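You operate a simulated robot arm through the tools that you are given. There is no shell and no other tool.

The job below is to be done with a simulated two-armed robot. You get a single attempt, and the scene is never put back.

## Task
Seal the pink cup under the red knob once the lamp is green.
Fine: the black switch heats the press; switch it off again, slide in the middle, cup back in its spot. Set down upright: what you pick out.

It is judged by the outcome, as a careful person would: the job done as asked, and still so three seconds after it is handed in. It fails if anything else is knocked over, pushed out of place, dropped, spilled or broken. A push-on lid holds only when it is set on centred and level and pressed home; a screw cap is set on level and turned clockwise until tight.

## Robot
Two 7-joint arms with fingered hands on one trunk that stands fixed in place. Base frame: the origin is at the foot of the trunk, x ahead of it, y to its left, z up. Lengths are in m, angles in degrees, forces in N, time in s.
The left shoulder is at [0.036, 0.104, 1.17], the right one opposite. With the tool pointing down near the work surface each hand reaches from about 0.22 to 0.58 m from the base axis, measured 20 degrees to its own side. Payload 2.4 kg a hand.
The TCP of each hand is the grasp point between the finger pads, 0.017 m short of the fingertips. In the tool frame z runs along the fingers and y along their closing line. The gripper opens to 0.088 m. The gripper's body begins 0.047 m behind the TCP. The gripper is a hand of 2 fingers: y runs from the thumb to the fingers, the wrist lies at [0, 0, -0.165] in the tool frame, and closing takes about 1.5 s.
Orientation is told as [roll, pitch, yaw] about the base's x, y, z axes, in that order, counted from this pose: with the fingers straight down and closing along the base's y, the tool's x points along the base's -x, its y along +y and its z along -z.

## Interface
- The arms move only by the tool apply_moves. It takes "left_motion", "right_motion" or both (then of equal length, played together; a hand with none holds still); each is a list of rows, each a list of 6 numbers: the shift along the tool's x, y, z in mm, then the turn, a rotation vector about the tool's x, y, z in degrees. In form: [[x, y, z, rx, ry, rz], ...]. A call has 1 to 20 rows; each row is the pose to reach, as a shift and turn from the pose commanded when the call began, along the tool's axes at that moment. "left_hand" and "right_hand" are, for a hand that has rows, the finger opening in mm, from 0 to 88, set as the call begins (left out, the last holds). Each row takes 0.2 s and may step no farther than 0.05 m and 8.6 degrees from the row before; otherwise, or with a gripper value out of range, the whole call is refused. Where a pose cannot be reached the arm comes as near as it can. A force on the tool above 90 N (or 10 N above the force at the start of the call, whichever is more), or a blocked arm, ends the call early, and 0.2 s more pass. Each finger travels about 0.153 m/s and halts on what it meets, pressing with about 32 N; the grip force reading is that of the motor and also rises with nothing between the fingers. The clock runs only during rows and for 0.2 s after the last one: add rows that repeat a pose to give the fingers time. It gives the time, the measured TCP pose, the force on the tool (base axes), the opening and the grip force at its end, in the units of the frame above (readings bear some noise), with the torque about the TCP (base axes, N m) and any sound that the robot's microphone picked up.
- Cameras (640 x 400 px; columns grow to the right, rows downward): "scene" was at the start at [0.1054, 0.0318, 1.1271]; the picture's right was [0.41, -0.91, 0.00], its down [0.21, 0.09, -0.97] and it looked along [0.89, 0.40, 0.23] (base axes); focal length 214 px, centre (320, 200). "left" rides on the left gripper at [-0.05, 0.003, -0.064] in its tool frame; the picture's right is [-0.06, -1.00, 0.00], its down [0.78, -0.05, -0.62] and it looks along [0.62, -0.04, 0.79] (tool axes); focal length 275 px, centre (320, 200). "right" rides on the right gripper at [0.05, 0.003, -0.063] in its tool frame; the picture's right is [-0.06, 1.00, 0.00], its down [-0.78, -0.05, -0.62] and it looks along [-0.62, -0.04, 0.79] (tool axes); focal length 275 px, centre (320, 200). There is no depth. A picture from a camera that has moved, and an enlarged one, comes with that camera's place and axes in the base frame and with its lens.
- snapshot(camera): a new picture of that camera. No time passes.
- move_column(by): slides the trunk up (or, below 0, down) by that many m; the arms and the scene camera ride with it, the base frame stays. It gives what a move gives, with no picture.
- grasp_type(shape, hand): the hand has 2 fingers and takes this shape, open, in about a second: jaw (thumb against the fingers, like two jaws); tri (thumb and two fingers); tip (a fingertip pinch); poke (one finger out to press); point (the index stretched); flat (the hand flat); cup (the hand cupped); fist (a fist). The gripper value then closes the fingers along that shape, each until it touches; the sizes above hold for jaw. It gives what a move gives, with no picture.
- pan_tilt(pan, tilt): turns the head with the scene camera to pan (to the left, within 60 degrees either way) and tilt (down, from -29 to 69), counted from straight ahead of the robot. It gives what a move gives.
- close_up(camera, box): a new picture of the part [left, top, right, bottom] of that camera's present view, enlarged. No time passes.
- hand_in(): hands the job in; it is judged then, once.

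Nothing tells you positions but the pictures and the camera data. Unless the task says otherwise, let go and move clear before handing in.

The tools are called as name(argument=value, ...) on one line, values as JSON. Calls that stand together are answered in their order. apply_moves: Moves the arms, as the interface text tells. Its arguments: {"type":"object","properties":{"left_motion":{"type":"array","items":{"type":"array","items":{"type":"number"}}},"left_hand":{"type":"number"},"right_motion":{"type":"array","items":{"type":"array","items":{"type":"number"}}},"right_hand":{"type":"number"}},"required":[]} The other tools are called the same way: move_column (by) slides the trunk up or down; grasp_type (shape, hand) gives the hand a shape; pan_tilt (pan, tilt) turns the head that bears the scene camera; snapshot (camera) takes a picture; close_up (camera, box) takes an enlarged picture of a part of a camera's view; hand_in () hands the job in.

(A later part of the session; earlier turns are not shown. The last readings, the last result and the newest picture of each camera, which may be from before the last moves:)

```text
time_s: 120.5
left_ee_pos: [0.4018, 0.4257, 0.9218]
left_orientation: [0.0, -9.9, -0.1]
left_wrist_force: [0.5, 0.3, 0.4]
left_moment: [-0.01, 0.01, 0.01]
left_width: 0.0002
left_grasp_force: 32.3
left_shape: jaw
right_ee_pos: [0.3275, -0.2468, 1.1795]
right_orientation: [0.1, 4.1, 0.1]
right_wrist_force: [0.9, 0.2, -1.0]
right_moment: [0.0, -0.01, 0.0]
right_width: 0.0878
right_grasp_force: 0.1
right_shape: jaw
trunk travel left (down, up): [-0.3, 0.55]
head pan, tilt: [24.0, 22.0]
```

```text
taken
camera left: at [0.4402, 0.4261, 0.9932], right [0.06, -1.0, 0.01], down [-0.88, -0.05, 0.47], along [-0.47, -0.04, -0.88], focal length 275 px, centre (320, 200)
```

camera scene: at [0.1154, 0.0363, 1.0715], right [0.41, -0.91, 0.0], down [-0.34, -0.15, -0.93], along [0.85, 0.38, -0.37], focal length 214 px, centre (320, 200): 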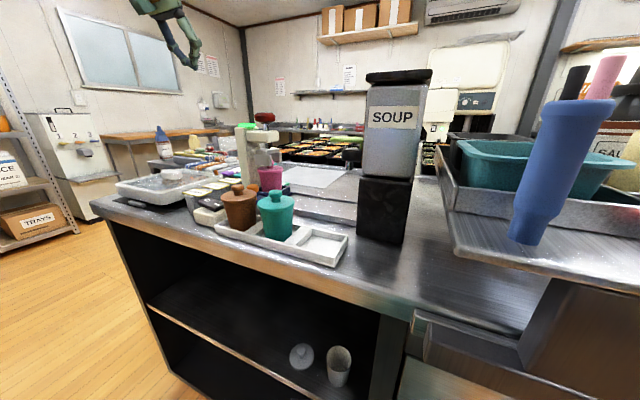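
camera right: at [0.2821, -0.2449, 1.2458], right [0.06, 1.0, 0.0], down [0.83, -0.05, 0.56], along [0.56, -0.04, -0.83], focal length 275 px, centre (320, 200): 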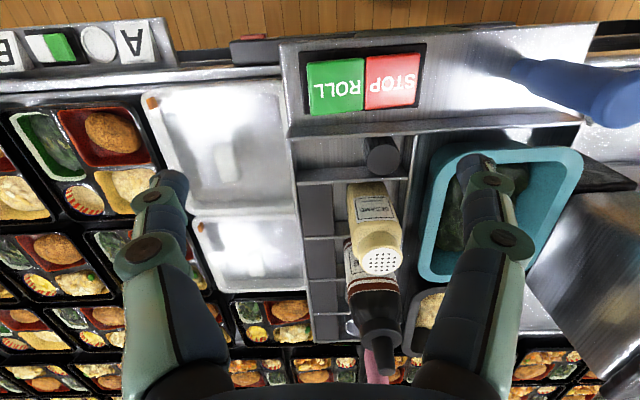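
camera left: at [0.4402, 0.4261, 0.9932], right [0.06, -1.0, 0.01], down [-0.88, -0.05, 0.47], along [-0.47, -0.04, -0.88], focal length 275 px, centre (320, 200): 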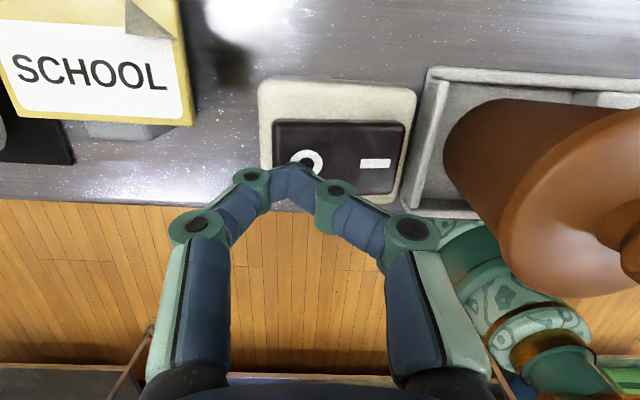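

Now the tips are on the O mark. I'll press down in small steps and watch the lamp.

apply_moves(left_motion=[[0.7, 0, 4, 0, 0, 0], [1.4, 0, 8, 0, 0, 0], [1.4, 0, 8, 0, 0, 0]])

apply_moves(left_motion=[[0.35, 0, 2, 0, 0, 0], [0.7, 0, 4, 0, 0, 0], [0.7, 0, 4, 0, 0, 0]])

close_up(camera="scene", box=[150, 60, 290, 190])

```text
time_s: 121.3
left_ee_pos: [0.4032, 0.4255, 0.9142]
left_orientation: [-0.1, -10.1, 0.0]
left_wrist_force: [0.2, 0.5, 2.6]
left_moment: [0.01, -0.01, -0.04]
left_width: 0.0002
left_grasp_force: 32.1
left_shape: jaw
right_ee_pos: [0.3276, -0.248, 1.1802]
right_orientation: [0.1, 4.0, 0.1]
right_wrist_force: [-0.1, 0.0, -0.1]
right_moment: [0.0, -0.03, -0.03]
right_width: 0.0877
right_grasp_force: 0.0
right_shape: jaw
trunk travel left (down, up): [-0.3, 0.55]
head pan, tilt: [24.0, 22.0]
```

```text
time_s: 122.1
left_ee_pos: [0.403, 0.4235, 0.9107]
left_orientation: [0.1, -10.2, -0.1]
left_wrist_force: [-2.4, 1.9, 11.1]
left_moment: [0.14, 0.05, -0.01]
left_width: 0.0006
left_grasp_force: 32.7
left_shape: jaw
right_ee_pos: [0.3266, -0.248, 1.1798]
right_orientation: [0.1, 4.0, 0.1]
right_wrist_force: [0.3, 0.4, 0.3]
right_moment: [0.01, 0.01, 0.0]
right_width: 0.088
right_grasp_force: 0.0
right_shape: jaw
trunk travel left (down, up): [-0.3, 0.55]
head pan, tilt: [24.0, 22.0]
```

```text
3.08 times, centred on (220, 125) of scene
camera zoom: at [0.1178, 0.036, 0.9713], right [0.41, -0.91, 0.0], down [-0.34, -0.15, -0.93], along [0.85, 0.38, -0.37], focal length 660 px, centre (628, 431)
```

zoom: 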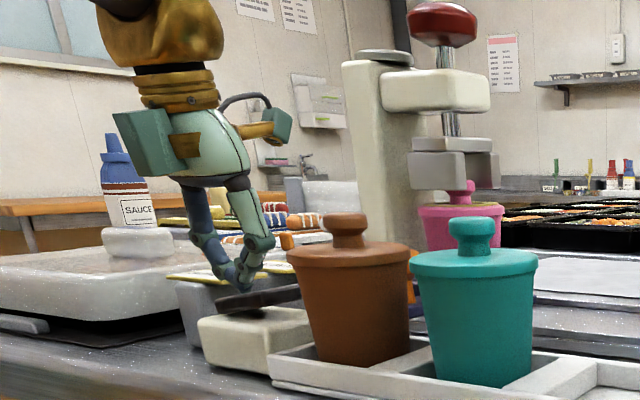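

The lamp is off, so the switch is off again. I'll lift off and go to the standoff above the orange knob, opening the fingers.

apply_moves(left_motion=[[-3.5, 0, -19.7, 0, 0, 0], [-6.9, 0, -39.4, 0, 0, 0], [-16.5, -12, -51.7, 0, -5, 0], [-26, -24, -64, 0, -10, 0], [-35.5, -37, -76.3, 0, -15, 0], [-45.1, -49, -88.6, 0, -20, 0], [-45.1, -49, -88.6, 0, -20, 0]], left_hand=0)

apply_moves(left_motion=[[0, 0, 0, 0, 0, 0], [0, 0, 0, 0, 0, 0], [0, 0, 0, 0, 0, 0]], left_hand=48)

snapshot(camera="left")

close_up(camera="scene", box=[150, 60, 290, 190])

```text
time_s: 123.7
left_ee_pos: [0.4315, 0.3756, 1.0052]
left_orientation: [-0.2, -30.1, 0.0]
left_wrist_force: [0.0, -0.3, -0.7]
left_moment: [0.0, -0.02, 0.0]
left_width: 0.0004
left_grasp_force: 32.1
left_shape: jaw
right_ee_pos: [0.3281, -0.2471, 1.18]
right_orientation: [0.0, 4.0, 0.0]
right_wrist_force: [0.4, 0.4, 0.2]
right_moment: [0.0, 0.0, 0.03]
right_width: 0.0884
right_grasp_force: 0.1
right_shape: jaw
trunk travel left (down, up): [-0.3, 0.55]
head pan, tilt: [24.0, 22.0]
```

```text
time_s: 124.5
left_ee_pos: [0.4318, 0.3753, 1.0045]
left_orientation: [-0.1, -30.0, 0.0]
left_wrist_force: [-0.6, 1.1, 0.1]
left_moment: [0.0, 0.0, 0.02]
left_width: 0.0477
left_grasp_force: 0.1
left_shape: jaw
right_ee_pos: [0.3273, -0.246, 1.1803]
right_orientation: [0.2, 4.2, 0.0]
right_wrist_force: [0.7, -0.1, 0.8]
right_moment: [0.02, -0.01, -0.06]
right_width: 0.0881
right_grasp_force: 0.0
right_shape: jaw
trunk travel left (down, up): [-0.3, 0.55]
head pan, tilt: [24.0, 22.0]
```

```text
taken
camera left: at [0.443, 0.3775, 1.0843], right [0.05, -1.0, 0.03], down [-0.99, -0.05, 0.14], along [-0.14, -0.04, -0.99], focal length 275 px, centre (320, 200)
```

left: 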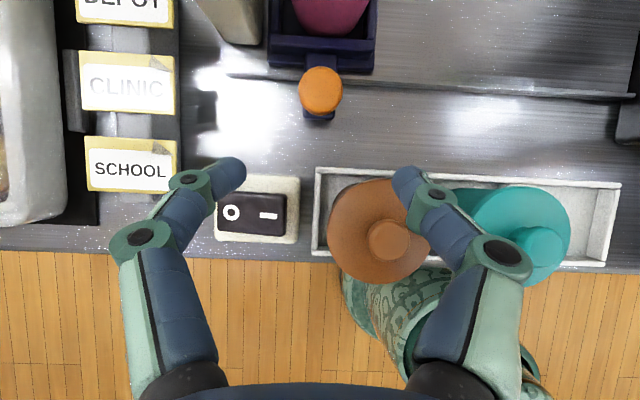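

```text
3.08 times, centred on (220, 125) of scene
camera zoom: at [0.1185, 0.0363, 0.971], right [0.41, -0.91, 0.0], down [-0.34, -0.15, -0.93], along [0.85, 0.38, -0.37], focal length 660 px, centre (628, 431)
```

zoom: 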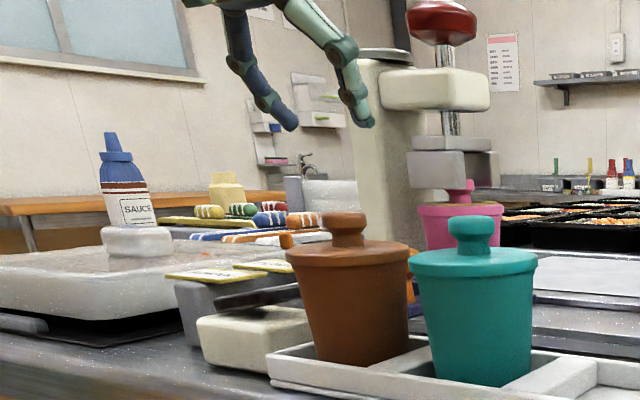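

Lamp off, switch off; the view matches the earlier standoff. I'll descend along the fingers onto the orange knob and cage it.

apply_moves(left_motion=[[0, 0, 25, 0, 0, 0], [0, 0, 50, 0, 0, 0], [0, 0, 75, 0, 0, 0], [0, 0, 95, 0, 0, 0], [0, 0, 110, 0, 0, 0], [0, 0, 110, 0, 0, 0]], left_hand=48)

apply_moves(left_motion=[[0, 0, 0, 0, 0, 0], [0, 0, 0, 0, 0, 0], [0, 0, 0, 0, 0, 0]], left_hand=15)

snapshot(camera="left")

```text
time_s: 125.9
left_ee_pos: [0.4879, 0.3738, 0.9091]
left_orientation: [-0.1, -30.0, -0.1]
left_wrist_force: [-0.5, -0.8, 0.1]
left_moment: [0.0, -0.01, 0.04]
left_width: 0.0476
left_grasp_force: 0.0
left_shape: jaw
right_ee_pos: [0.3276, -0.2478, 1.1809]
right_orientation: [0.1, 4.1, 0.1]
right_wrist_force: [0.5, 0.1, 0.3]
right_moment: [-0.02, 0.0, -0.01]
right_width: 0.0879
right_grasp_force: 0.0
right_shape: jaw
trunk travel left (down, up): [-0.3, 0.55]
head pan, tilt: [24.0, 22.0]
```

```text
time_s: 126.7
left_ee_pos: [0.4876, 0.3744, 0.9098]
left_orientation: [0.0, -30.0, 0.0]
left_wrist_force: [0.5, -1.0, 0.0]
left_moment: [0.0, -0.01, 0.0]
left_width: 0.0166
left_grasp_force: 0.1
left_shape: jaw
right_ee_pos: [0.3271, -0.248, 1.1807]
right_orientation: [0.2, 4.0, 0.0]
right_wrist_force: [0.5, -0.6, 0.2]
right_moment: [-0.02, 0.02, 0.0]
right_width: 0.088
right_grasp_force: 0.1
right_shape: jaw
trunk travel left (down, up): [-0.3, 0.55]
head pan, tilt: [24.0, 22.0]
```

```text
taken
camera left: at [0.4991, 0.3767, 0.9889], right [0.05, -1.0, 0.03], down [-0.99, -0.05, 0.14], along [-0.14, -0.04, -0.99], focal length 275 px, centre (320, 200)
```

left: 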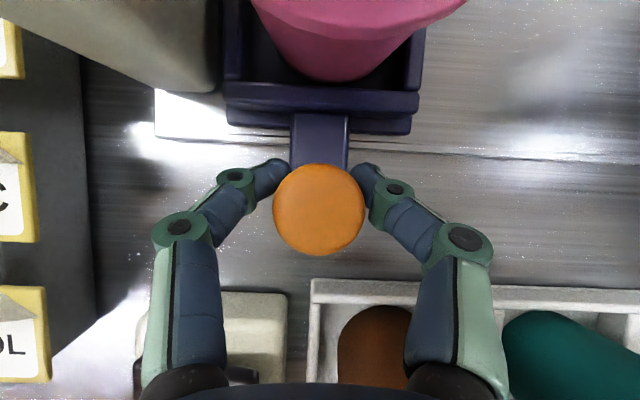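

The knob is caged again. I'll pull the slide back toward the middle gently.

apply_moves(left_motion=[[0, -4, 0, 0, 0, 0], [0, -9, 0, 0, 0, 0], [0, -15, 0, 0, 0, 0], [0, -22, 0, 0, 0, 0], [0, -29, 0, 0, 0, 0], [0, -36, 0, 0, 0, 0], [0, -43, 0, 0, 0, 0], [0, -50, 0, 0, 0, 0], [0, -57, 0, 0, 0, 0], [0, -64, 0, 0, 0, 0], [0, -71, 0, 0, 0, 0], [0, -78, 0, 0, 0, 0], [0, -84, 0, 0, 0, 0], [0, -84, 0, 0, 0, 0]])

snapshot(camera="left")

close_up(camera="scene", box=[285, 115, 345, 175])

```text
time_s: 129.7
left_ee_pos: [0.4857, 0.2911, 0.9106]
left_orientation: [0.0, -30.0, 0.0]
left_wrist_force: [3.1, 1.3, -1.2]
left_moment: [-0.03, -0.02, -0.02]
left_width: 0.0162
left_grasp_force: 0.1
left_shape: jaw
right_ee_pos: [0.3273, -0.248, 1.1801]
right_orientation: [0.1, 4.0, 0.0]
right_wrist_force: [0.0, -0.7, 0.5]
right_moment: [0.0, 0.0, 0.02]
right_width: 0.0881
right_grasp_force: 0.1
right_shape: jaw
trunk travel left (down, up): [-0.3, 0.55]
head pan, tilt: [24.0, 22.0]
```

```text
taken
camera left: at [0.497, 0.2927, 0.9901], right [0.05, -1.0, 0.03], down [-0.99, -0.05, 0.14], along [-0.14, -0.04, -0.99], focal length 275 px, centre (320, 200)
```

left: 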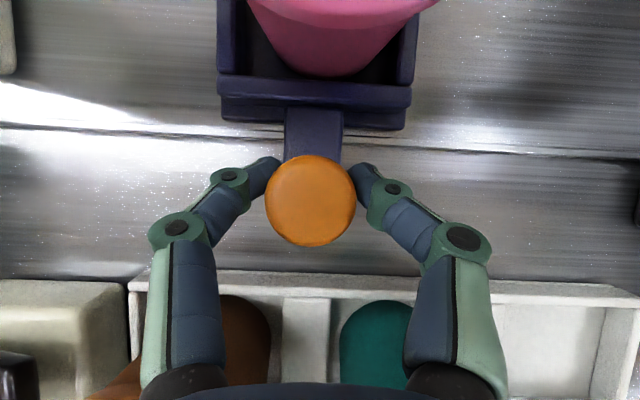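

```text
6.67 times, centred on (315, 145) of scene
camera zoom: at [0.119, 0.0363, 0.971], right [0.41, -0.91, 0.0], down [-0.34, -0.15, -0.93], along [0.85, 0.38, -0.38], focal length 1430 px, centre (353, 567)
```

zoom: 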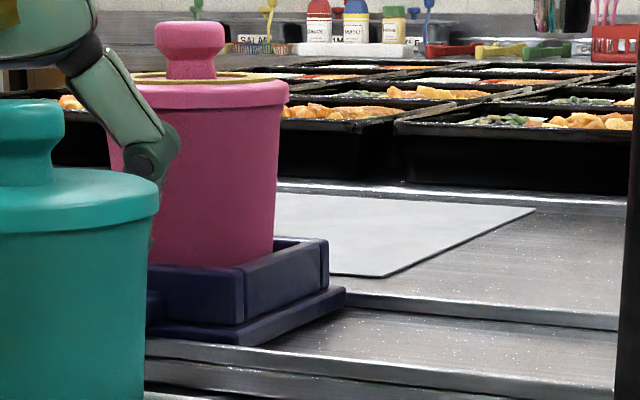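

apply_moves(left_motion=[[0, -5, 0, 0, 0, 0], [0, -11, 0, 0, 0, 0], [0, -17, 0, 0, 0, 0], [0, -21, 0, 0, 0, 0], [0, -21, 0, 0, 0, 0]])

close_up(camera="scene", box=[285, 115, 345, 175])

```text
time_s: 130.9
left_ee_pos: [0.486, 0.268, 0.9117]
left_orientation: [-0.1, -30.0, 0.0]
left_wrist_force: [2.5, 1.0, -2.6]
left_moment: [0.0, 0.02, 0.01]
left_width: 0.0162
left_grasp_force: 0.0
left_shape: jaw
right_ee_pos: [0.3274, -0.2479, 1.1803]
right_orientation: [0.1, 4.0, 0.1]
right_wrist_force: [-0.4, -0.7, -0.6]
right_moment: [-0.04, -0.01, 0.01]
right_width: 0.0883
right_grasp_force: 0.1
right_shape: jaw
trunk travel left (down, up): [-0.3, 0.55]
head pan, tilt: [24.0, 22.0]
```

```text
6.67 times, centred on (315, 145) of scene
camera zoom: at [0.1187, 0.0363, 0.971], right [0.41, -0.91, 0.0], down [-0.34, -0.15, -0.93], along [0.85, 0.38, -0.38], focal length 1430 px, centre (353, 567)
```

zoom: 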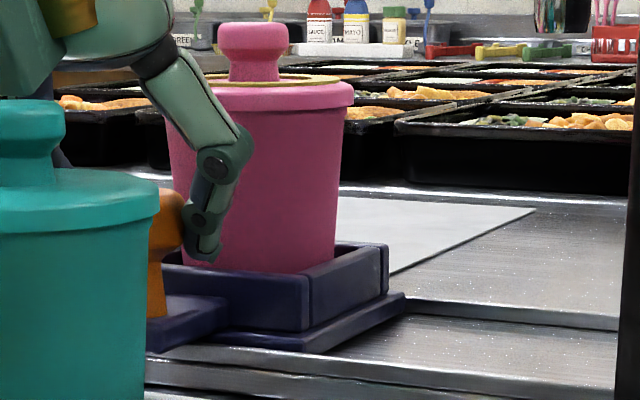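

The slide box is exactly back at its original mid position. I'll open and retreat from the orange knob.

apply_moves(left_motion=[[0, 0, 0, 0, 0, 0], [0, 0, 0, 0, 0, 0], [0, 0, -5, 0, 0, 0], [0, 0, -15, 0, 0, 0], [0, 0, -35, 0, 0, 0], [0, 0, -60, 0, 0, 0], [0, 0, -75, 0, 0, 0], [0, 0, -75, 0, 0, 0]], left_hand=48)

snapshot(camera="left")

close_up(camera="scene", box=[230, 60, 370, 200])

```text
time_s: 132.7
left_ee_pos: [0.4494, 0.2692, 0.9737]
left_orientation: [-0.1, -30.1, 0.0]
left_wrist_force: [0.6, 0.0, 0.3]
left_moment: [-0.01, 0.02, -0.03]
left_width: 0.0474
left_grasp_force: 0.1
left_shape: jaw
right_ee_pos: [0.3278, -0.2478, 1.1807]
right_orientation: [0.1, 4.2, 0.1]
right_wrist_force: [-1.1, -0.8, 0.5]
right_moment: [-0.02, 0.01, 0.02]
right_width: 0.088
right_grasp_force: 0.0
right_shape: jaw
trunk travel left (down, up): [-0.3, 0.55]
head pan, tilt: [24.0, 22.0]
```

```text
taken
camera left: at [0.4607, 0.2713, 1.0549], right [0.05, -1.0, 0.03], down [-0.99, -0.05, 0.14], along [-0.14, -0.04, -0.99], focal length 275 px, centre (320, 200)
```

left: 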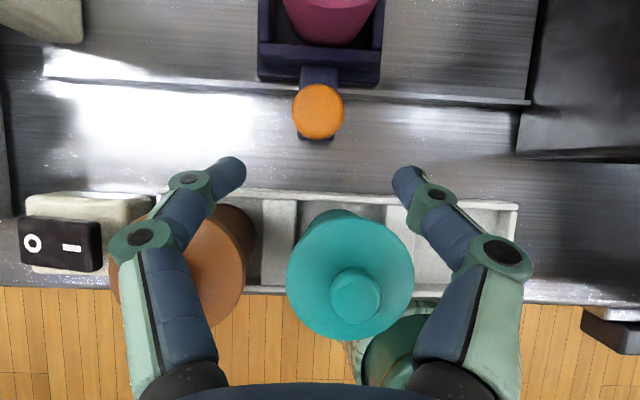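

```text
2.86 times, centred on (300, 130) of scene
camera zoom: at [0.1185, 0.0363, 0.971], right [0.41, -0.91, 0.0], down [-0.34, -0.15, -0.93], along [0.85, 0.38, -0.37], focal length 613 px, centre (377, 400)
```

zoom: 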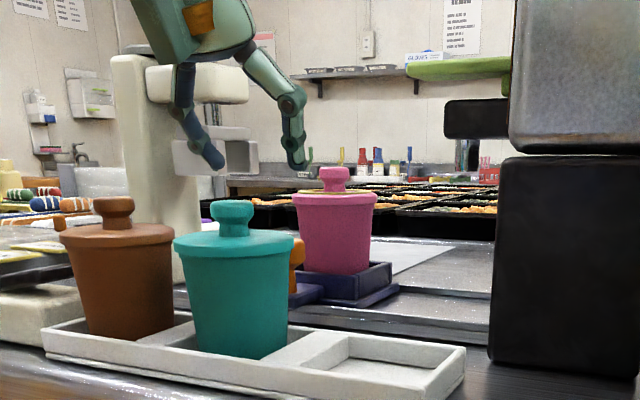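

Everything is in place with the slide centred. Now I'll go to the standoff for picking the cup back out, with 45° tilt and fingers at 72 mm.

apply_moves(left_motion=[[-8.4, -1, 4.8, 0, -3.8, 0], [-16.8, -2, 9.7, 0, -7.6, 0], [-25.1, -3, 14.5, 0, -11.4, 0], [-33.5, -4, 19.4, 0, -15.2, 0], [-33.5, -4, 19.4, 0, -15.2, 0]], left_hand=72)

snapshot(camera="left")

```text
time_s: 133.9
left_ee_pos: [0.4883, 0.2661, 0.9745]
left_orientation: [0.0, -45.3, 0.1]
left_wrist_force: [-0.1, 1.1, -0.3]
left_moment: [0.02, -0.01, 0.04]
left_width: 0.0718
left_grasp_force: 0.0
left_shape: jaw
right_ee_pos: [0.329, -0.2469, 1.1808]
right_orientation: [0.2, 4.1, 0.2]
right_wrist_force: [0.4, 0.9, -0.3]
right_moment: [-0.03, 0.02, 0.03]
right_width: 0.0878
right_grasp_force: 0.1
right_shape: jaw
trunk travel left (down, up): [-0.3, 0.55]
head pan, tilt: [24.0, 22.0]
```

```text
taken
camera left: at [0.4785, 0.2674, 1.0539], right [0.04, -1.0, 0.05], down [-0.99, -0.05, -0.12], along [0.12, -0.04, -0.99], focal length 275 px, centre (320, 200)
```

left: 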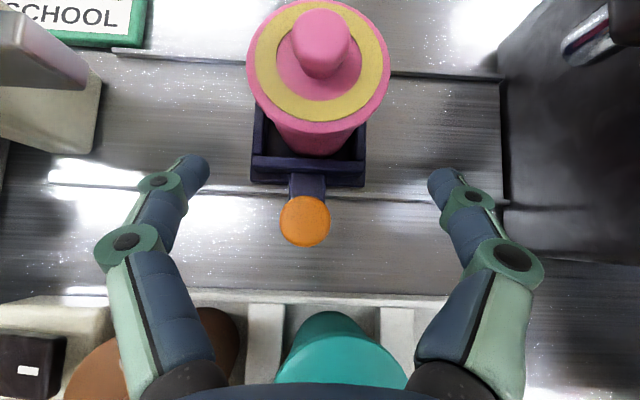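

The lid carries the gold seal ring. I'll advance along the fingers to around the cup, stopping short to check the alignment.

apply_moves(left_motion=[[0, 0, 20, 0, 0, 0], [0, 0, 40, 0, 0, 0], [0, 0, 60, 0, 0, 0], [0, 0, 80, 0, 0, 0], [0, 0, 80, 0, 0, 0]], left_hand=72)

snapshot(camera="left")

close_up(camera="scene", box=[280, 100, 344, 164])

```text
time_s: 135.1
left_ee_pos: [0.5448, 0.264, 0.9184]
left_orientation: [-0.1, -45.1, 0.1]
left_wrist_force: [0.4, -0.2, 0.5]
left_moment: [0.0, 0.03, 0.01]
left_width: 0.0722
left_grasp_force: 0.2
left_shape: jaw
right_ee_pos: [0.3283, -0.2479, 1.1801]
right_orientation: [0.1, 4.1, 0.1]
right_wrist_force: [0.6, -0.6, -0.7]
right_moment: [0.0, 0.01, 0.0]
right_width: 0.0881
right_grasp_force: 0.0
right_shape: jaw
trunk travel left (down, up): [-0.3, 0.55]
head pan, tilt: [24.0, 22.0]
```

```text
taken
camera left: at [0.5352, 0.2661, 0.9982], right [0.04, -1.0, 0.05], down [-0.99, -0.05, -0.12], along [0.12, -0.04, -0.99], focal length 275 px, centre (320, 200)
```

left: 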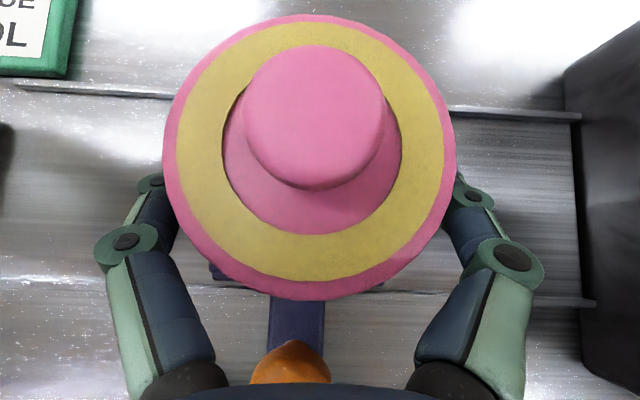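

```text
6.25 times, centred on (312, 132) of scene
camera zoom: at [0.1186, 0.0363, 0.971], right [0.41, -0.91, 0.0], down [-0.34, -0.15, -0.93], along [0.85, 0.38, -0.37], focal length 1340 px, centre (370, 625)
```

zoom: 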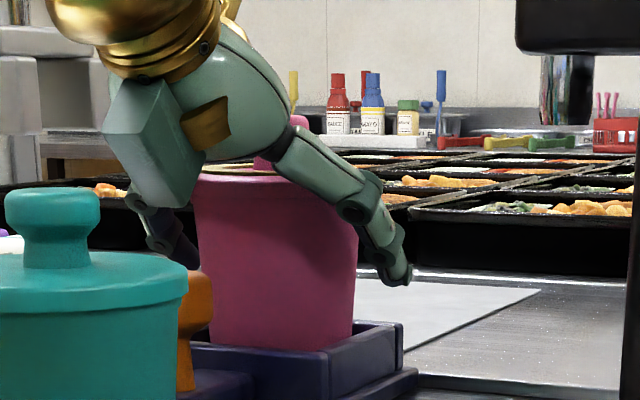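

Good alignment. I'll advance the last 15 mm and close on the cup's body.

apply_moves(left_motion=[[0, 0, 8, 0, 0, 0], [0, 0, 15, 0, 0, 0], [0, 0, 15, 0, 0, 0]], left_hand=72)

apply_moves(left_motion=[[0, 0, 0, 0, 0, 0], [0, 0, 0, 0, 0, 0], [0, 0, 0, 0, 0, 0], [0, 0, 0, 0, 0, 0], [0, 0, 0, 0, 0, 0], [0, 0, 0, 0, 0, 0]], left_hand=30)

snapshot(camera="left")

close_up(camera="scene", box=[280, 100, 344, 164])

```text
time_s: 135.9
left_ee_pos: [0.5541, 0.2653, 0.9089]
left_orientation: [0.0, -45.3, 0.1]
left_wrist_force: [0.2, 0.4, 0.9]
left_moment: [0.0, 0.01, -0.03]
left_width: 0.072
left_grasp_force: 0.0
left_shape: jaw
right_ee_pos: [0.3283, -0.2478, 1.1789]
right_orientation: [0.1, 4.1, 0.1]
right_wrist_force: [-0.2, -0.5, -0.2]
right_moment: [-0.01, 0.0, 0.02]
right_width: 0.088
right_grasp_force: 0.1
right_shape: jaw
trunk travel left (down, up): [-0.3, 0.55]
head pan, tilt: [24.0, 22.0]
```

```text
time_s: 137.3
left_ee_pos: [0.5565, 0.2657, 0.9078]
left_orientation: [-0.1, -45.2, -0.1]
left_wrist_force: [1.3, -1.0, 0.0]
left_moment: [0.02, 0.01, 0.02]
left_width: 0.0399
left_grasp_force: 32.0
left_shape: jaw
right_ee_pos: [0.3288, -0.248, 1.1802]
right_orientation: [0.1, 4.1, 0.1]
right_wrist_force: [1.1, -0.4, 0.3]
right_moment: [-0.01, 0.02, 0.01]
right_width: 0.0879
right_grasp_force: 0.2
right_shape: jaw
trunk travel left (down, up): [-0.3, 0.55]
head pan, tilt: [24.0, 22.0]
heard: snap
```

```text
taken
camera left: at [0.5459, 0.2671, 0.9879], right [0.04, -1.0, 0.05], down [-0.99, -0.05, -0.12], along [0.12, -0.04, -0.99], focal length 275 px, centre (320, 200)
```

left: 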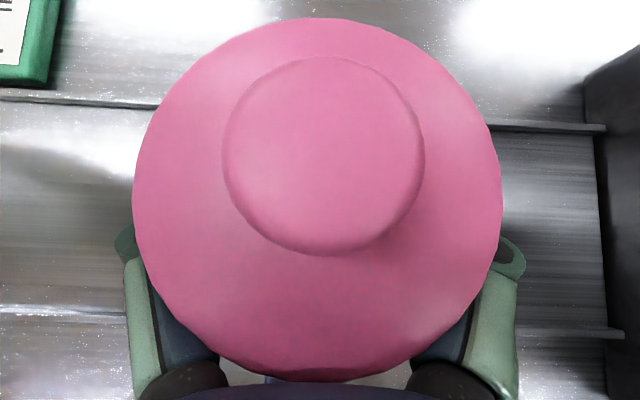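

```text
6.25 times, centred on (312, 132) of scene
camera zoom: at [0.1188, 0.0362, 0.971], right [0.41, -0.91, 0.0], down [-0.34, -0.15, -0.93], along [0.85, 0.38, -0.38], focal length 1340 px, centre (370, 625)
```

zoom: 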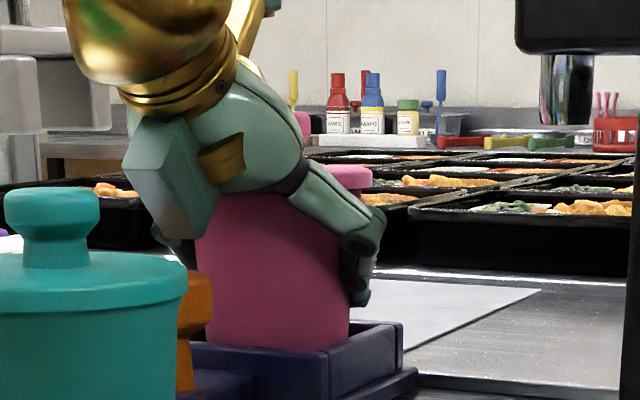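

A "snap" was heard and the gold seal ring is gone: my grip broke the seal, probably because the tilted fingers pressed on the lid's rim. I'll open, back off and inspect; the cup will need re-sealing and a better grip afterwards.

apply_moves(left_motion=[[0, 0, 0, 0, 0, 0], [0, 0, 0, 0, 0, 0], [0, 0, 0, 0, 0, 0]], left_hand=72)

apply_moves(left_motion=[[0, 0, -20, 0, 0, 0], [0, 0, -40, 0, 0, 0], [0, 0, -60, 0, 0, 0], [0, 0, -80, 0, 0, 0], [0, 0, -95, 0, 0, 0], [0, 0, -95, 0, 0, 0]])

snapshot(camera="left")

close_up(camera="scene", box=[285, 105, 345, 165])

```text
time_s: 138.1
left_ee_pos: [0.5549, 0.2648, 0.9084]
left_orientation: [-0.1, -45.2, 0.0]
left_wrist_force: [-0.7, 0.2, -0.9]
left_moment: [0.0, -0.02, 0.0]
left_width: 0.0718
left_grasp_force: 0.1
left_shape: jaw
right_ee_pos: [0.3268, -0.2471, 1.179]
right_orientation: [0.0, 4.1, 0.1]
right_wrist_force: [0.0, -0.8, -0.7]
right_moment: [-0.03, 0.02, 0.03]
right_width: 0.0881
right_grasp_force: 0.1
right_shape: jaw
trunk travel left (down, up): [-0.3, 0.55]
head pan, tilt: [24.0, 22.0]
heard: snap
```

```text
time_s: 139.5
left_ee_pos: [0.4856, 0.2665, 0.974]
left_orientation: [-0.1, -45.2, 0.0]
left_wrist_force: [0.2, -0.1, -0.6]
left_moment: [0.03, 0.01, 0.0]
left_width: 0.072
left_grasp_force: 0.1
left_shape: jaw
right_ee_pos: [0.327, -0.2481, 1.1803]
right_orientation: [0.1, 4.1, 0.1]
right_wrist_force: [0.2, 0.6, 0.6]
right_moment: [0.02, 0.0, 0.0]
right_width: 0.0877
right_grasp_force: 0.0
right_shape: jaw
trunk travel left (down, up): [-0.3, 0.55]
head pan, tilt: [24.0, 22.0]
```

```text
taken
camera left: at [0.4762, 0.2681, 1.0547], right [0.04, -1.0, 0.05], down [-0.99, -0.05, -0.12], along [0.12, -0.04, -0.99], focal length 275 px, centre (320, 200)
```

left: 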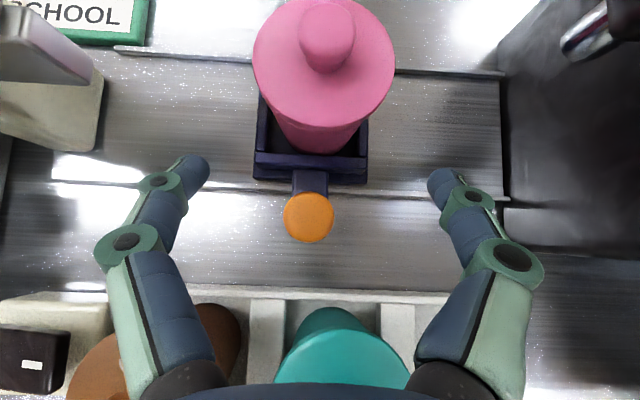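

```text
6.67 times, centred on (315, 135) of scene
camera zoom: at [0.1185, 0.0363, 0.971], right [0.41, -0.91, 0.0], down [-0.34, -0.15, -0.93], along [0.85, 0.38, -0.37], focal length 1430 px, centre (353, 633)
```

zoom: 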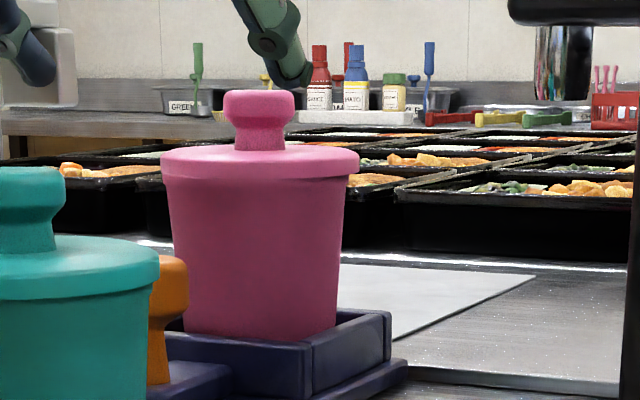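

The cup and lid still stand correctly in the slide. Before re-sealing I'll rehearse a steeper (20°) grip from above, where the fingers bow around the lid, on the unsealed cup.

apply_moves(left_motion=[[-28, 0, -28, 0, 0, 0], [-56.8, 0, -56.4, 0, 0, 0], [-68, -0.7, -45, 0, 6.2, 0], [-80, -1.5, -33, 0, 12.5, 0], [-92, -2.2, -21, 0, 18.8, 0], [-103.3, -3, -9.6, 0, 25.2, 0], [-103.3, -3, -9.6, 0, 25.2, 0]], left_hand=78)

snapshot(camera="left")

```text
time_s: 141.1
left_ee_pos: [0.5538, 0.2629, 1.0552]
left_orientation: [-0.2, -19.9, 0.1]
left_wrist_force: [-0.2, -0.1, -0.7]
left_moment: [0.02, 0.0, 0.04]
left_width: 0.0779
left_grasp_force: 0.1
left_shape: jaw
right_ee_pos: [0.3276, -0.2477, 1.1807]
right_orientation: [0.1, 4.0, 0.1]
right_wrist_force: [-0.4, -0.1, 0.1]
right_moment: [0.0, 0.02, 0.0]
right_width: 0.0879
right_grasp_force: 0.1
right_shape: jaw
trunk travel left (down, up): [-0.3, 0.55]
head pan, tilt: [24.0, 22.0]
```

```text
taken
camera left: at [0.5792, 0.2649, 1.1316], right [0.06, -1.0, 0.02], down [-0.95, -0.05, 0.31], along [-0.31, -0.04, -0.95], focal length 275 px, centre (320, 200)
```

left: 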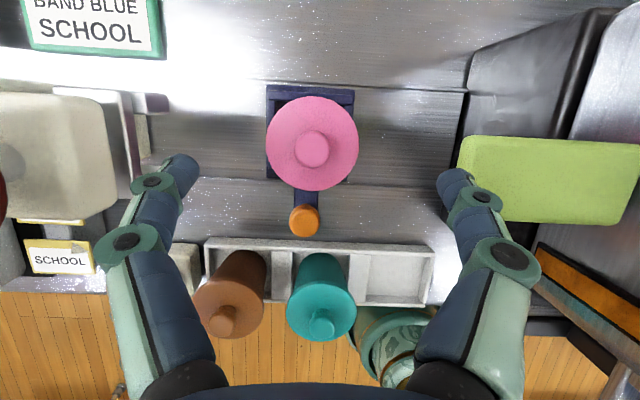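

apply_moves(left_motion=[[8.6, -0.5, 23.5, 0, 0, 0], [17.1, -0.5, 47, 0, 0, 0], [25.7, -0.5, 70.5, 0, 0, 0], [34.2, -0.5, 94, 0, 0, 0], [34.2, -0.5, 94, 0, 0, 0]])

snapshot(camera="left")

close_up(camera="scene", box=[270, 75, 350, 165])

```text
time_s: 142.3
left_ee_pos: [0.5525, 0.262, 0.957]
left_orientation: [-0.2, -19.9, -0.1]
left_wrist_force: [-0.2, -0.7, 0.3]
left_moment: [0.0, 0.01, 0.01]
left_width: 0.0779
left_grasp_force: 0.1
left_shape: jaw
right_ee_pos: [0.328, -0.2481, 1.1798]
right_orientation: [0.1, 4.1, 0.2]
right_wrist_force: [0.6, -0.6, -0.4]
right_moment: [0.02, -0.01, 0.02]
right_width: 0.088
right_grasp_force: 0.0
right_shape: jaw
trunk travel left (down, up): [-0.3, 0.55]
head pan, tilt: [24.0, 22.0]
```

```text
taken
camera left: at [0.578, 0.2637, 1.0328], right [0.06, -1.0, 0.02], down [-0.95, -0.05, 0.31], along [-0.31, -0.04, -0.95], focal length 275 px, centre (320, 200)
```

left: 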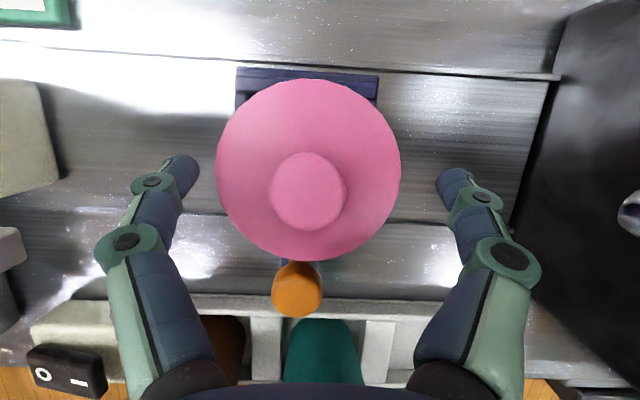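

```text
4.44 times, centred on (310, 120) of scene
camera zoom: at [0.1186, 0.0363, 0.971], right [0.41, -0.91, 0.0], down [-0.34, -0.15, -0.93], along [0.85, 0.38, -0.37], focal length 953 px, centre (364, 556)
```

zoom: 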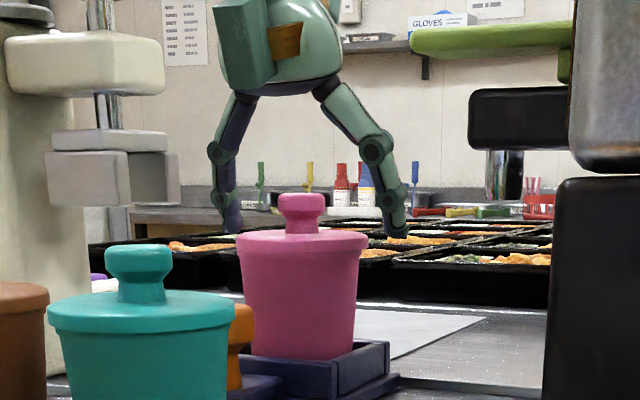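

The view shows how the fingers bow outward at the knuckles, so from above they'll clear the lid and only the fingertips touch the body. I'll lower around the cup.

apply_moves(left_motion=[[4.5, 0, 12.3, 0, 0, 0], [9, 0, 24.6, 0, 0, 0], [13.3, 0, 36.7, 0, 0, 0], [13.3, 0, 36.7, 0, 0, 0]])

snapshot(camera="left")

close_up(camera="scene", box=[270, 75, 350, 165])

```text
time_s: 143.3
left_ee_pos: [0.5537, 0.2621, 0.9154]
left_orientation: [-0.1, -20.0, 0.0]
left_wrist_force: [0.0, 1.2, 4.6]
left_moment: [0.12, 0.03, -0.03]
left_width: 0.078
left_grasp_force: 0.0
left_shape: jaw
right_ee_pos: [0.3276, -0.2461, 1.1808]
right_orientation: [0.1, 4.0, 0.1]
right_wrist_force: [0.1, 0.2, -0.7]
right_moment: [0.02, -0.03, 0.01]
right_width: 0.0881
right_grasp_force: 0.1
right_shape: jaw
trunk travel left (down, up): [-0.3, 0.55]
head pan, tilt: [24.0, 22.0]
```

```text
taken
camera left: at [0.5783, 0.2641, 0.9926], right [0.06, -1.0, 0.02], down [-0.95, -0.05, 0.31], along [-0.31, -0.04, -0.95], focal length 275 px, centre (320, 200)
```

left: 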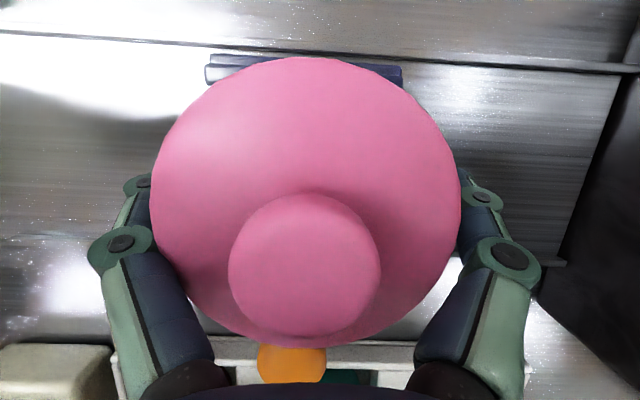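

```text
4.44 times, centred on (310, 120) of scene
camera zoom: at [0.1183, 0.0362, 0.9711], right [0.41, -0.91, 0.0], down [-0.34, -0.15, -0.93], along [0.85, 0.38, -0.37], focal length 953 px, centre (364, 556)
```

zoom: 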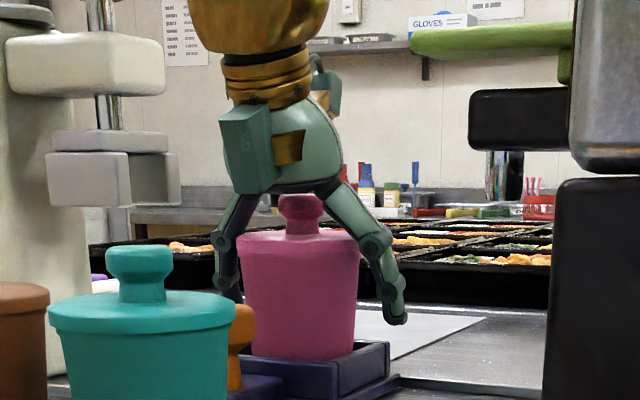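

There's slight contact (4.6 N) between palm and the cup's knob, so I'll raise 3 mm, shift 1 mm left, and then close in stages to find the contact width.

apply_moves(left_motion=[[-1, 1, -2.8, 0, 0, 0], [-1, 1, -2.8, 0, 0, 0]])

apply_moves(left_motion=[[0, 0, 0, 0, 0, 0], [0, 0, 0, 0, 0, 0], [0, 0, 0, 0, 0, 0]], left_hand=60)

apply_moves(left_motion=[[0, 0, 0, 0, 0, 0], [0, 0, 0, 0, 0, 0], [0, 0, 0, 0, 0, 0]], left_hand=56)

close_up(camera="scene", box=[270, 75, 350, 165])

snapshot(camera="left")

```text
time_s: 143.9
left_ee_pos: [0.5537, 0.2633, 0.9196]
left_orientation: [-0.1, -20.0, 0.0]
left_wrist_force: [-0.2, -0.2, 0.3]
left_moment: [0.0, -0.03, -0.01]
left_width: 0.0779
left_grasp_force: 0.1
left_shape: jaw
right_ee_pos: [0.3271, -0.2473, 1.1809]
right_orientation: [0.1, 4.1, 0.2]
right_wrist_force: [-0.6, 0.2, -0.5]
right_moment: [0.01, 0.01, 0.04]
right_width: 0.0881
right_grasp_force: 0.1
right_shape: jaw
trunk travel left (down, up): [-0.3, 0.55]
head pan, tilt: [24.0, 22.0]
```

```text
time_s: 144.7
left_ee_pos: [0.5541, 0.2632, 0.919]
left_orientation: [-0.1, -20.0, 0.0]
left_wrist_force: [-0.1, 0.1, 0.3]
left_moment: [0.01, -0.01, -0.03]
left_width: 0.0604
left_grasp_force: 0.1
left_shape: jaw
right_ee_pos: [0.3282, -0.2474, 1.1801]
right_orientation: [0.1, 4.1, 0.1]
right_wrist_force: [-1.2, 0.2, 0.0]
right_moment: [-0.02, 0.02, 0.0]
right_width: 0.0878
right_grasp_force: 0.1
right_shape: jaw
trunk travel left (down, up): [-0.3, 0.55]
head pan, tilt: [24.0, 22.0]
```

```text
time_s: 145.5
left_ee_pos: [0.5528, 0.2633, 0.9189]
left_orientation: [-0.1, -19.9, 0.1]
left_wrist_force: [-0.1, 1.2, 1.1]
left_moment: [-0.01, 0.0, 0.01]
left_width: 0.0572
left_grasp_force: 0.1
left_shape: jaw
right_ee_pos: [0.3272, -0.2472, 1.1793]
right_orientation: [0.1, 4.2, 0.1]
right_wrist_force: [0.1, 0.5, -0.4]
right_moment: [0.02, -0.01, -0.02]
right_width: 0.0881
right_grasp_force: 0.2
right_shape: jaw
trunk travel left (down, up): [-0.3, 0.55]
head pan, tilt: [24.0, 22.0]
```

```text
4.44 times, centred on (310, 120) of scene
camera zoom: at [0.1185, 0.0363, 0.971], right [0.41, -0.91, 0.0], down [-0.34, -0.15, -0.93], along [0.85, 0.38, -0.37], focal length 953 px, centre (364, 556)
```

zoom: 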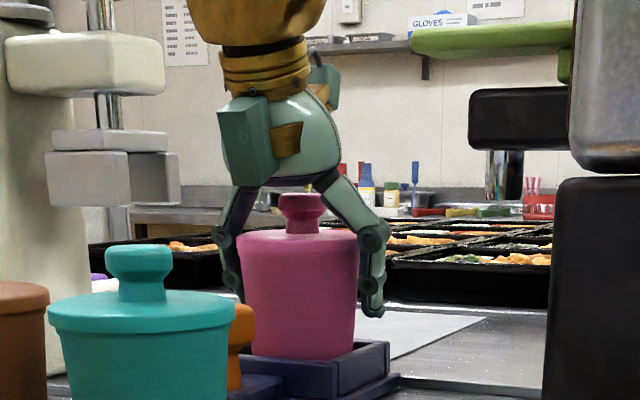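

```text
taken
camera left: at [0.5787, 0.265, 0.9953], right [0.06, -1.0, 0.02], down [-0.95, -0.05, 0.31], along [-0.31, -0.04, -0.95], focal length 275 px, centre (320, 200)
```

left: 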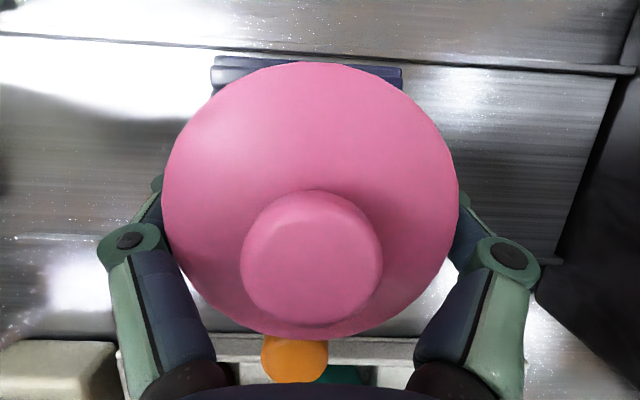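

apply_moves(left_motion=[[0, 0, 0, 0, 0, 0], [0, 0, 0, 0, 0, 0], [0, 0, 0, 0, 0, 0]], left_hand=54)

apply_moves(left_motion=[[0, 0, 0, 0, 0, 0], [0, 0, 0, 0, 0, 0], [0, 0, 0, 0, 0, 0]], left_hand=52)

apply_moves(left_motion=[[0, 0, 0, 0, 0, 0], [0, 0, 0, 0, 0, 0], [0, 0, 0, 0, 0, 0]], left_hand=50)

close_up(camera="scene", box=[270, 75, 350, 165])

snapshot(camera="left")

```text
time_s: 146.3
left_ee_pos: [0.5541, 0.2627, 0.9193]
left_orientation: [-0.1, -20.0, -0.1]
left_wrist_force: [0.4, 0.6, 0.9]
left_moment: [0.0, -0.02, -0.02]
left_width: 0.0561
left_grasp_force: 0.0
left_shape: jaw
right_ee_pos: [0.327, -0.2487, 1.1795]
right_orientation: [0.2, 4.0, 0.0]
right_wrist_force: [-0.6, 0.2, 0.1]
right_moment: [0.03, -0.01, 0.04]
right_width: 0.0879
right_grasp_force: 0.0
right_shape: jaw
trunk travel left (down, up): [-0.3, 0.55]
head pan, tilt: [24.0, 22.0]
```

```text
time_s: 147.1
left_ee_pos: [0.5535, 0.2633, 0.9197]
left_orientation: [-0.2, -19.9, 0.0]
left_wrist_force: [0.2, 1.1, 0.2]
left_moment: [0.01, 0.03, 0.0]
left_width: 0.0546
left_grasp_force: 0.1
left_shape: jaw
right_ee_pos: [0.3279, -0.2469, 1.1797]
right_orientation: [0.2, 4.1, 0.1]
right_wrist_force: [1.1, 0.2, -0.2]
right_moment: [0.03, 0.01, -0.01]
right_width: 0.0882
right_grasp_force: 0.0
right_shape: jaw
trunk travel left (down, up): [-0.3, 0.55]
head pan, tilt: [24.0, 22.0]
```

```text
time_s: 147.9
left_ee_pos: [0.5538, 0.2629, 0.9193]
left_orientation: [-0.1, -20.0, -0.1]
left_wrist_force: [0.2, 1.7, 0.9]
left_moment: [0.03, 0.0, 0.01]
left_width: 0.0532
left_grasp_force: 0.0
left_shape: jaw
right_ee_pos: [0.3272, -0.2469, 1.1802]
right_orientation: [0.1, 4.1, 0.0]
right_wrist_force: [0.3, 0.4, 0.8]
right_moment: [0.0, 0.01, 0.01]
right_width: 0.0878
right_grasp_force: 0.2
right_shape: jaw
trunk travel left (down, up): [-0.3, 0.55]
head pan, tilt: [24.0, 22.0]
```

```text
4.44 times, centred on (310, 120) of scene
camera zoom: at [0.1185, 0.0364, 0.971], right [0.41, -0.91, 0.0], down [-0.34, -0.15, -0.93], along [0.85, 0.38, -0.37], focal length 953 px, centre (364, 556)
```

zoom: 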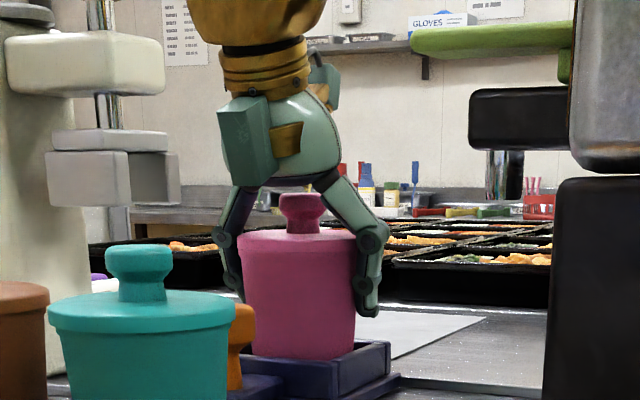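

```text
taken
camera left: at [0.5788, 0.265, 0.9953], right [0.06, -1.0, 0.02], down [-0.95, -0.05, 0.31], along [-0.31, -0.04, -0.95], focal length 275 px, centre (320, 200)
```

left: 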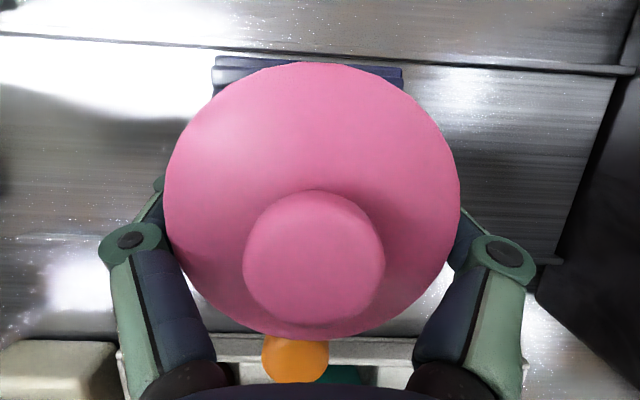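

At this height the knuckles sit right at the lid's rim with hardly any clearance, so the jaw shape isn't ideal. I'll open, rise clear, and look at the "tip" hand shape.

apply_moves(left_motion=[[0, 0, 0, 0, 0, 0], [0, 0, 0, 0, 0, 0], [0, 0, 0, 0, 0, 0]], left_hand=78)

apply_moves(left_motion=[[-8.6, 0, -23.5, 0, 0, 0], [-17.1, 0, -47, 0, 0, 0], [-25.7, 0, -70.5, 0, 0, 0], [-34.2, 0, -94, 0, 0, 0], [-47.5, 0, -130.5, 0, 0, 0], [-47.5, 0, -130.5, 0, 0, 0]])

grasp_type(shape="tip", hand="left")

snapshot(camera="left")

close_up(camera="scene", box=[250, 0, 370, 120])

```text
time_s: 148.7
left_ee_pos: [0.554, 0.2625, 0.9185]
left_orientation: [0.0, -19.9, 0.0]
left_wrist_force: [0.9, 0.5, 0.7]
left_moment: [0.04, -0.02, 0.01]
left_width: 0.0777
left_grasp_force: 0.0
left_shape: jaw
right_ee_pos: [0.3281, -0.2484, 1.1801]
right_orientation: [0.2, 4.1, 0.1]
right_wrist_force: [-0.1, -0.3, 0.4]
right_moment: [0.04, 0.01, 0.0]
right_width: 0.088
right_grasp_force: 0.1
right_shape: jaw
trunk travel left (down, up): [-0.3, 0.55]
head pan, tilt: [24.0, 22.0]
```

```text
time_s: 150.1
left_ee_pos: [0.5525, 0.2619, 1.0569]
left_orientation: [-0.1, -20.1, 0.0]
left_wrist_force: [0.2, -0.6, 0.1]
left_moment: [0.01, 0.01, 0.02]
left_width: 0.0781
left_grasp_force: 0.0
left_shape: jaw
right_ee_pos: [0.3284, -0.2468, 1.1791]
right_orientation: [0.2, 4.1, 0.1]
right_wrist_force: [0.2, 0.5, -1.4]
right_moment: [0.01, -0.02, 0.0]
right_width: 0.0878
right_grasp_force: 0.0
right_shape: jaw
trunk travel left (down, up): [-0.3, 0.55]
head pan, tilt: [24.0, 22.0]
```

```text
time_s: 151.0
left_ee_pos: [0.5535, 0.2629, 1.0563]
left_orientation: [0.0, -20.0, -0.1]
left_wrist_force: [-0.4, 1.0, -0.6]
left_moment: [0.0, 0.01, 0.05]
left_width: 0.088
left_grasp_force: 0.1
left_shape: tip
right_ee_pos: [0.3279, -0.2471, 1.18]
right_orientation: [0.1, 4.1, 0.1]
right_wrist_force: [0.8, 0.8, -0.6]
right_moment: [0.0, -0.02, 0.01]
right_width: 0.0882
right_grasp_force: 0.0
right_shape: jaw
trunk travel left (down, up): [-0.3, 0.55]
head pan, tilt: [24.0, 22.0]
```

```text
taken
camera left: at [0.5782, 0.2645, 1.1326], right [0.06, -1.0, 0.02], down [-0.95, -0.05, 0.31], along [-0.31, -0.04, -0.95], focal length 275 px, centre (320, 200)
```

left: 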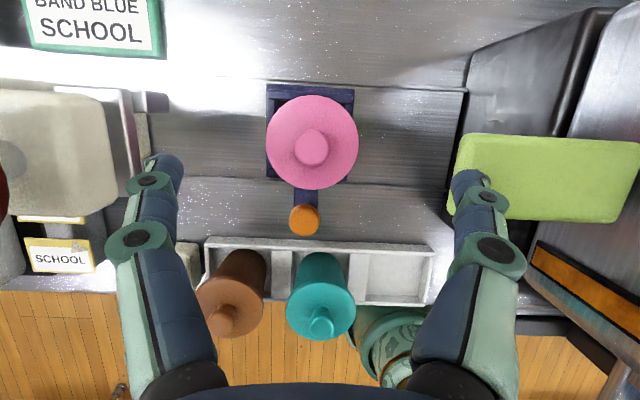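

```text
3.33 times, centred on (310, 60) of scene
camera zoom: at [0.1186, 0.0362, 0.971], right [0.41, -0.91, 0.0], down [-0.34, -0.15, -0.93], along [0.85, 0.38, -0.37], focal length 715 px, centre (353, 667)
```

zoom: 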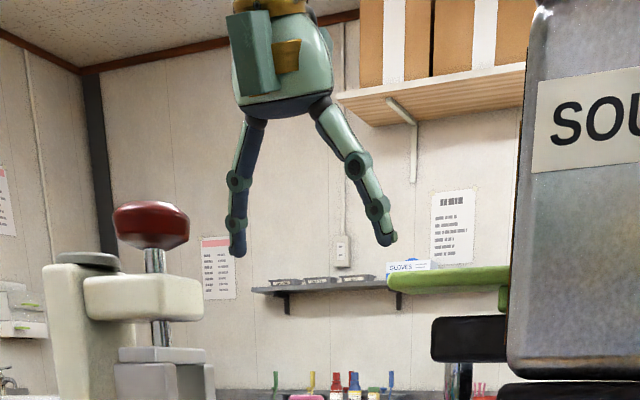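

apply_moves(left_motion=[[0, 0, 0, 0, 0, 0], [0, 0, 0, 0, 0, 0], [0, 0, 0, 0, 0, 0], [0, 0, 0, 0, 0, 0]], left_hand=52)

snapshot(camera="left")

close_up(camera="scene", box=[270, 10, 350, 90])

```text
time_s: 152.0
left_ee_pos: [0.5527, 0.2627, 1.0553]
left_orientation: [-0.1, -20.0, 0.0]
left_wrist_force: [-0.2, 1.0, 0.4]
left_moment: [-0.01, -0.01, -0.01]
left_width: 0.0522
left_grasp_force: 0.1
left_shape: tip
right_ee_pos: [0.3282, -0.2477, 1.1806]
right_orientation: [0.1, 4.0, 0.1]
right_wrist_force: [1.3, -0.2, -0.1]
right_moment: [-0.02, 0.0, 0.02]
right_width: 0.0879
right_grasp_force: 0.0
right_shape: jaw
trunk travel left (down, up): [-0.3, 0.55]
head pan, tilt: [24.0, 22.0]
```

```text
taken
camera left: at [0.5783, 0.2645, 1.1326], right [0.06, -1.0, 0.02], down [-0.95, -0.05, 0.31], along [-0.31, -0.04, -0.95], focal length 275 px, centre (320, 200)
```

left: 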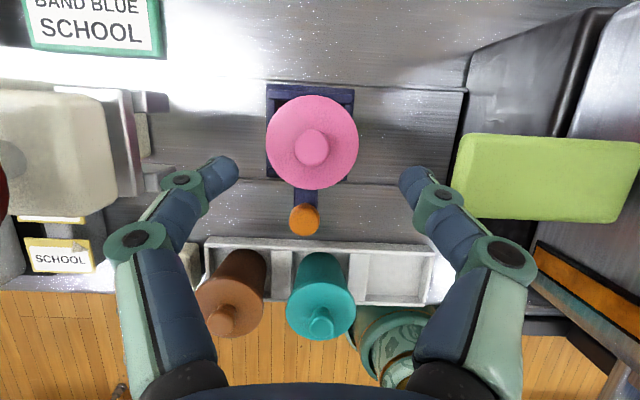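

```text
5.00 times, centred on (310, 50) of scene
camera zoom: at [0.1186, 0.0362, 0.971], right [0.41, -0.91, 0.0], down [-0.34, -0.15, -0.93], along [0.85, 0.38, -0.37], focal length 1072 px, centre (370, 950)
```

zoom: 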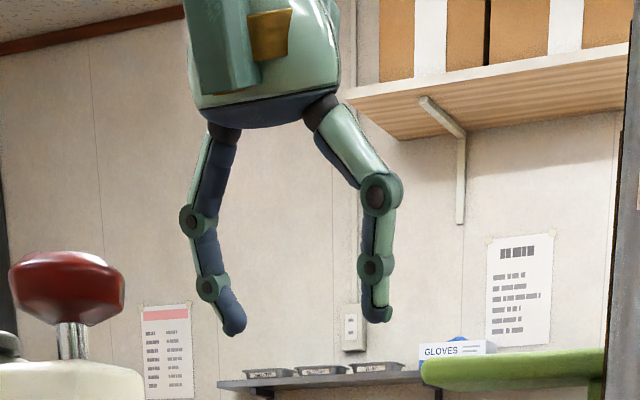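

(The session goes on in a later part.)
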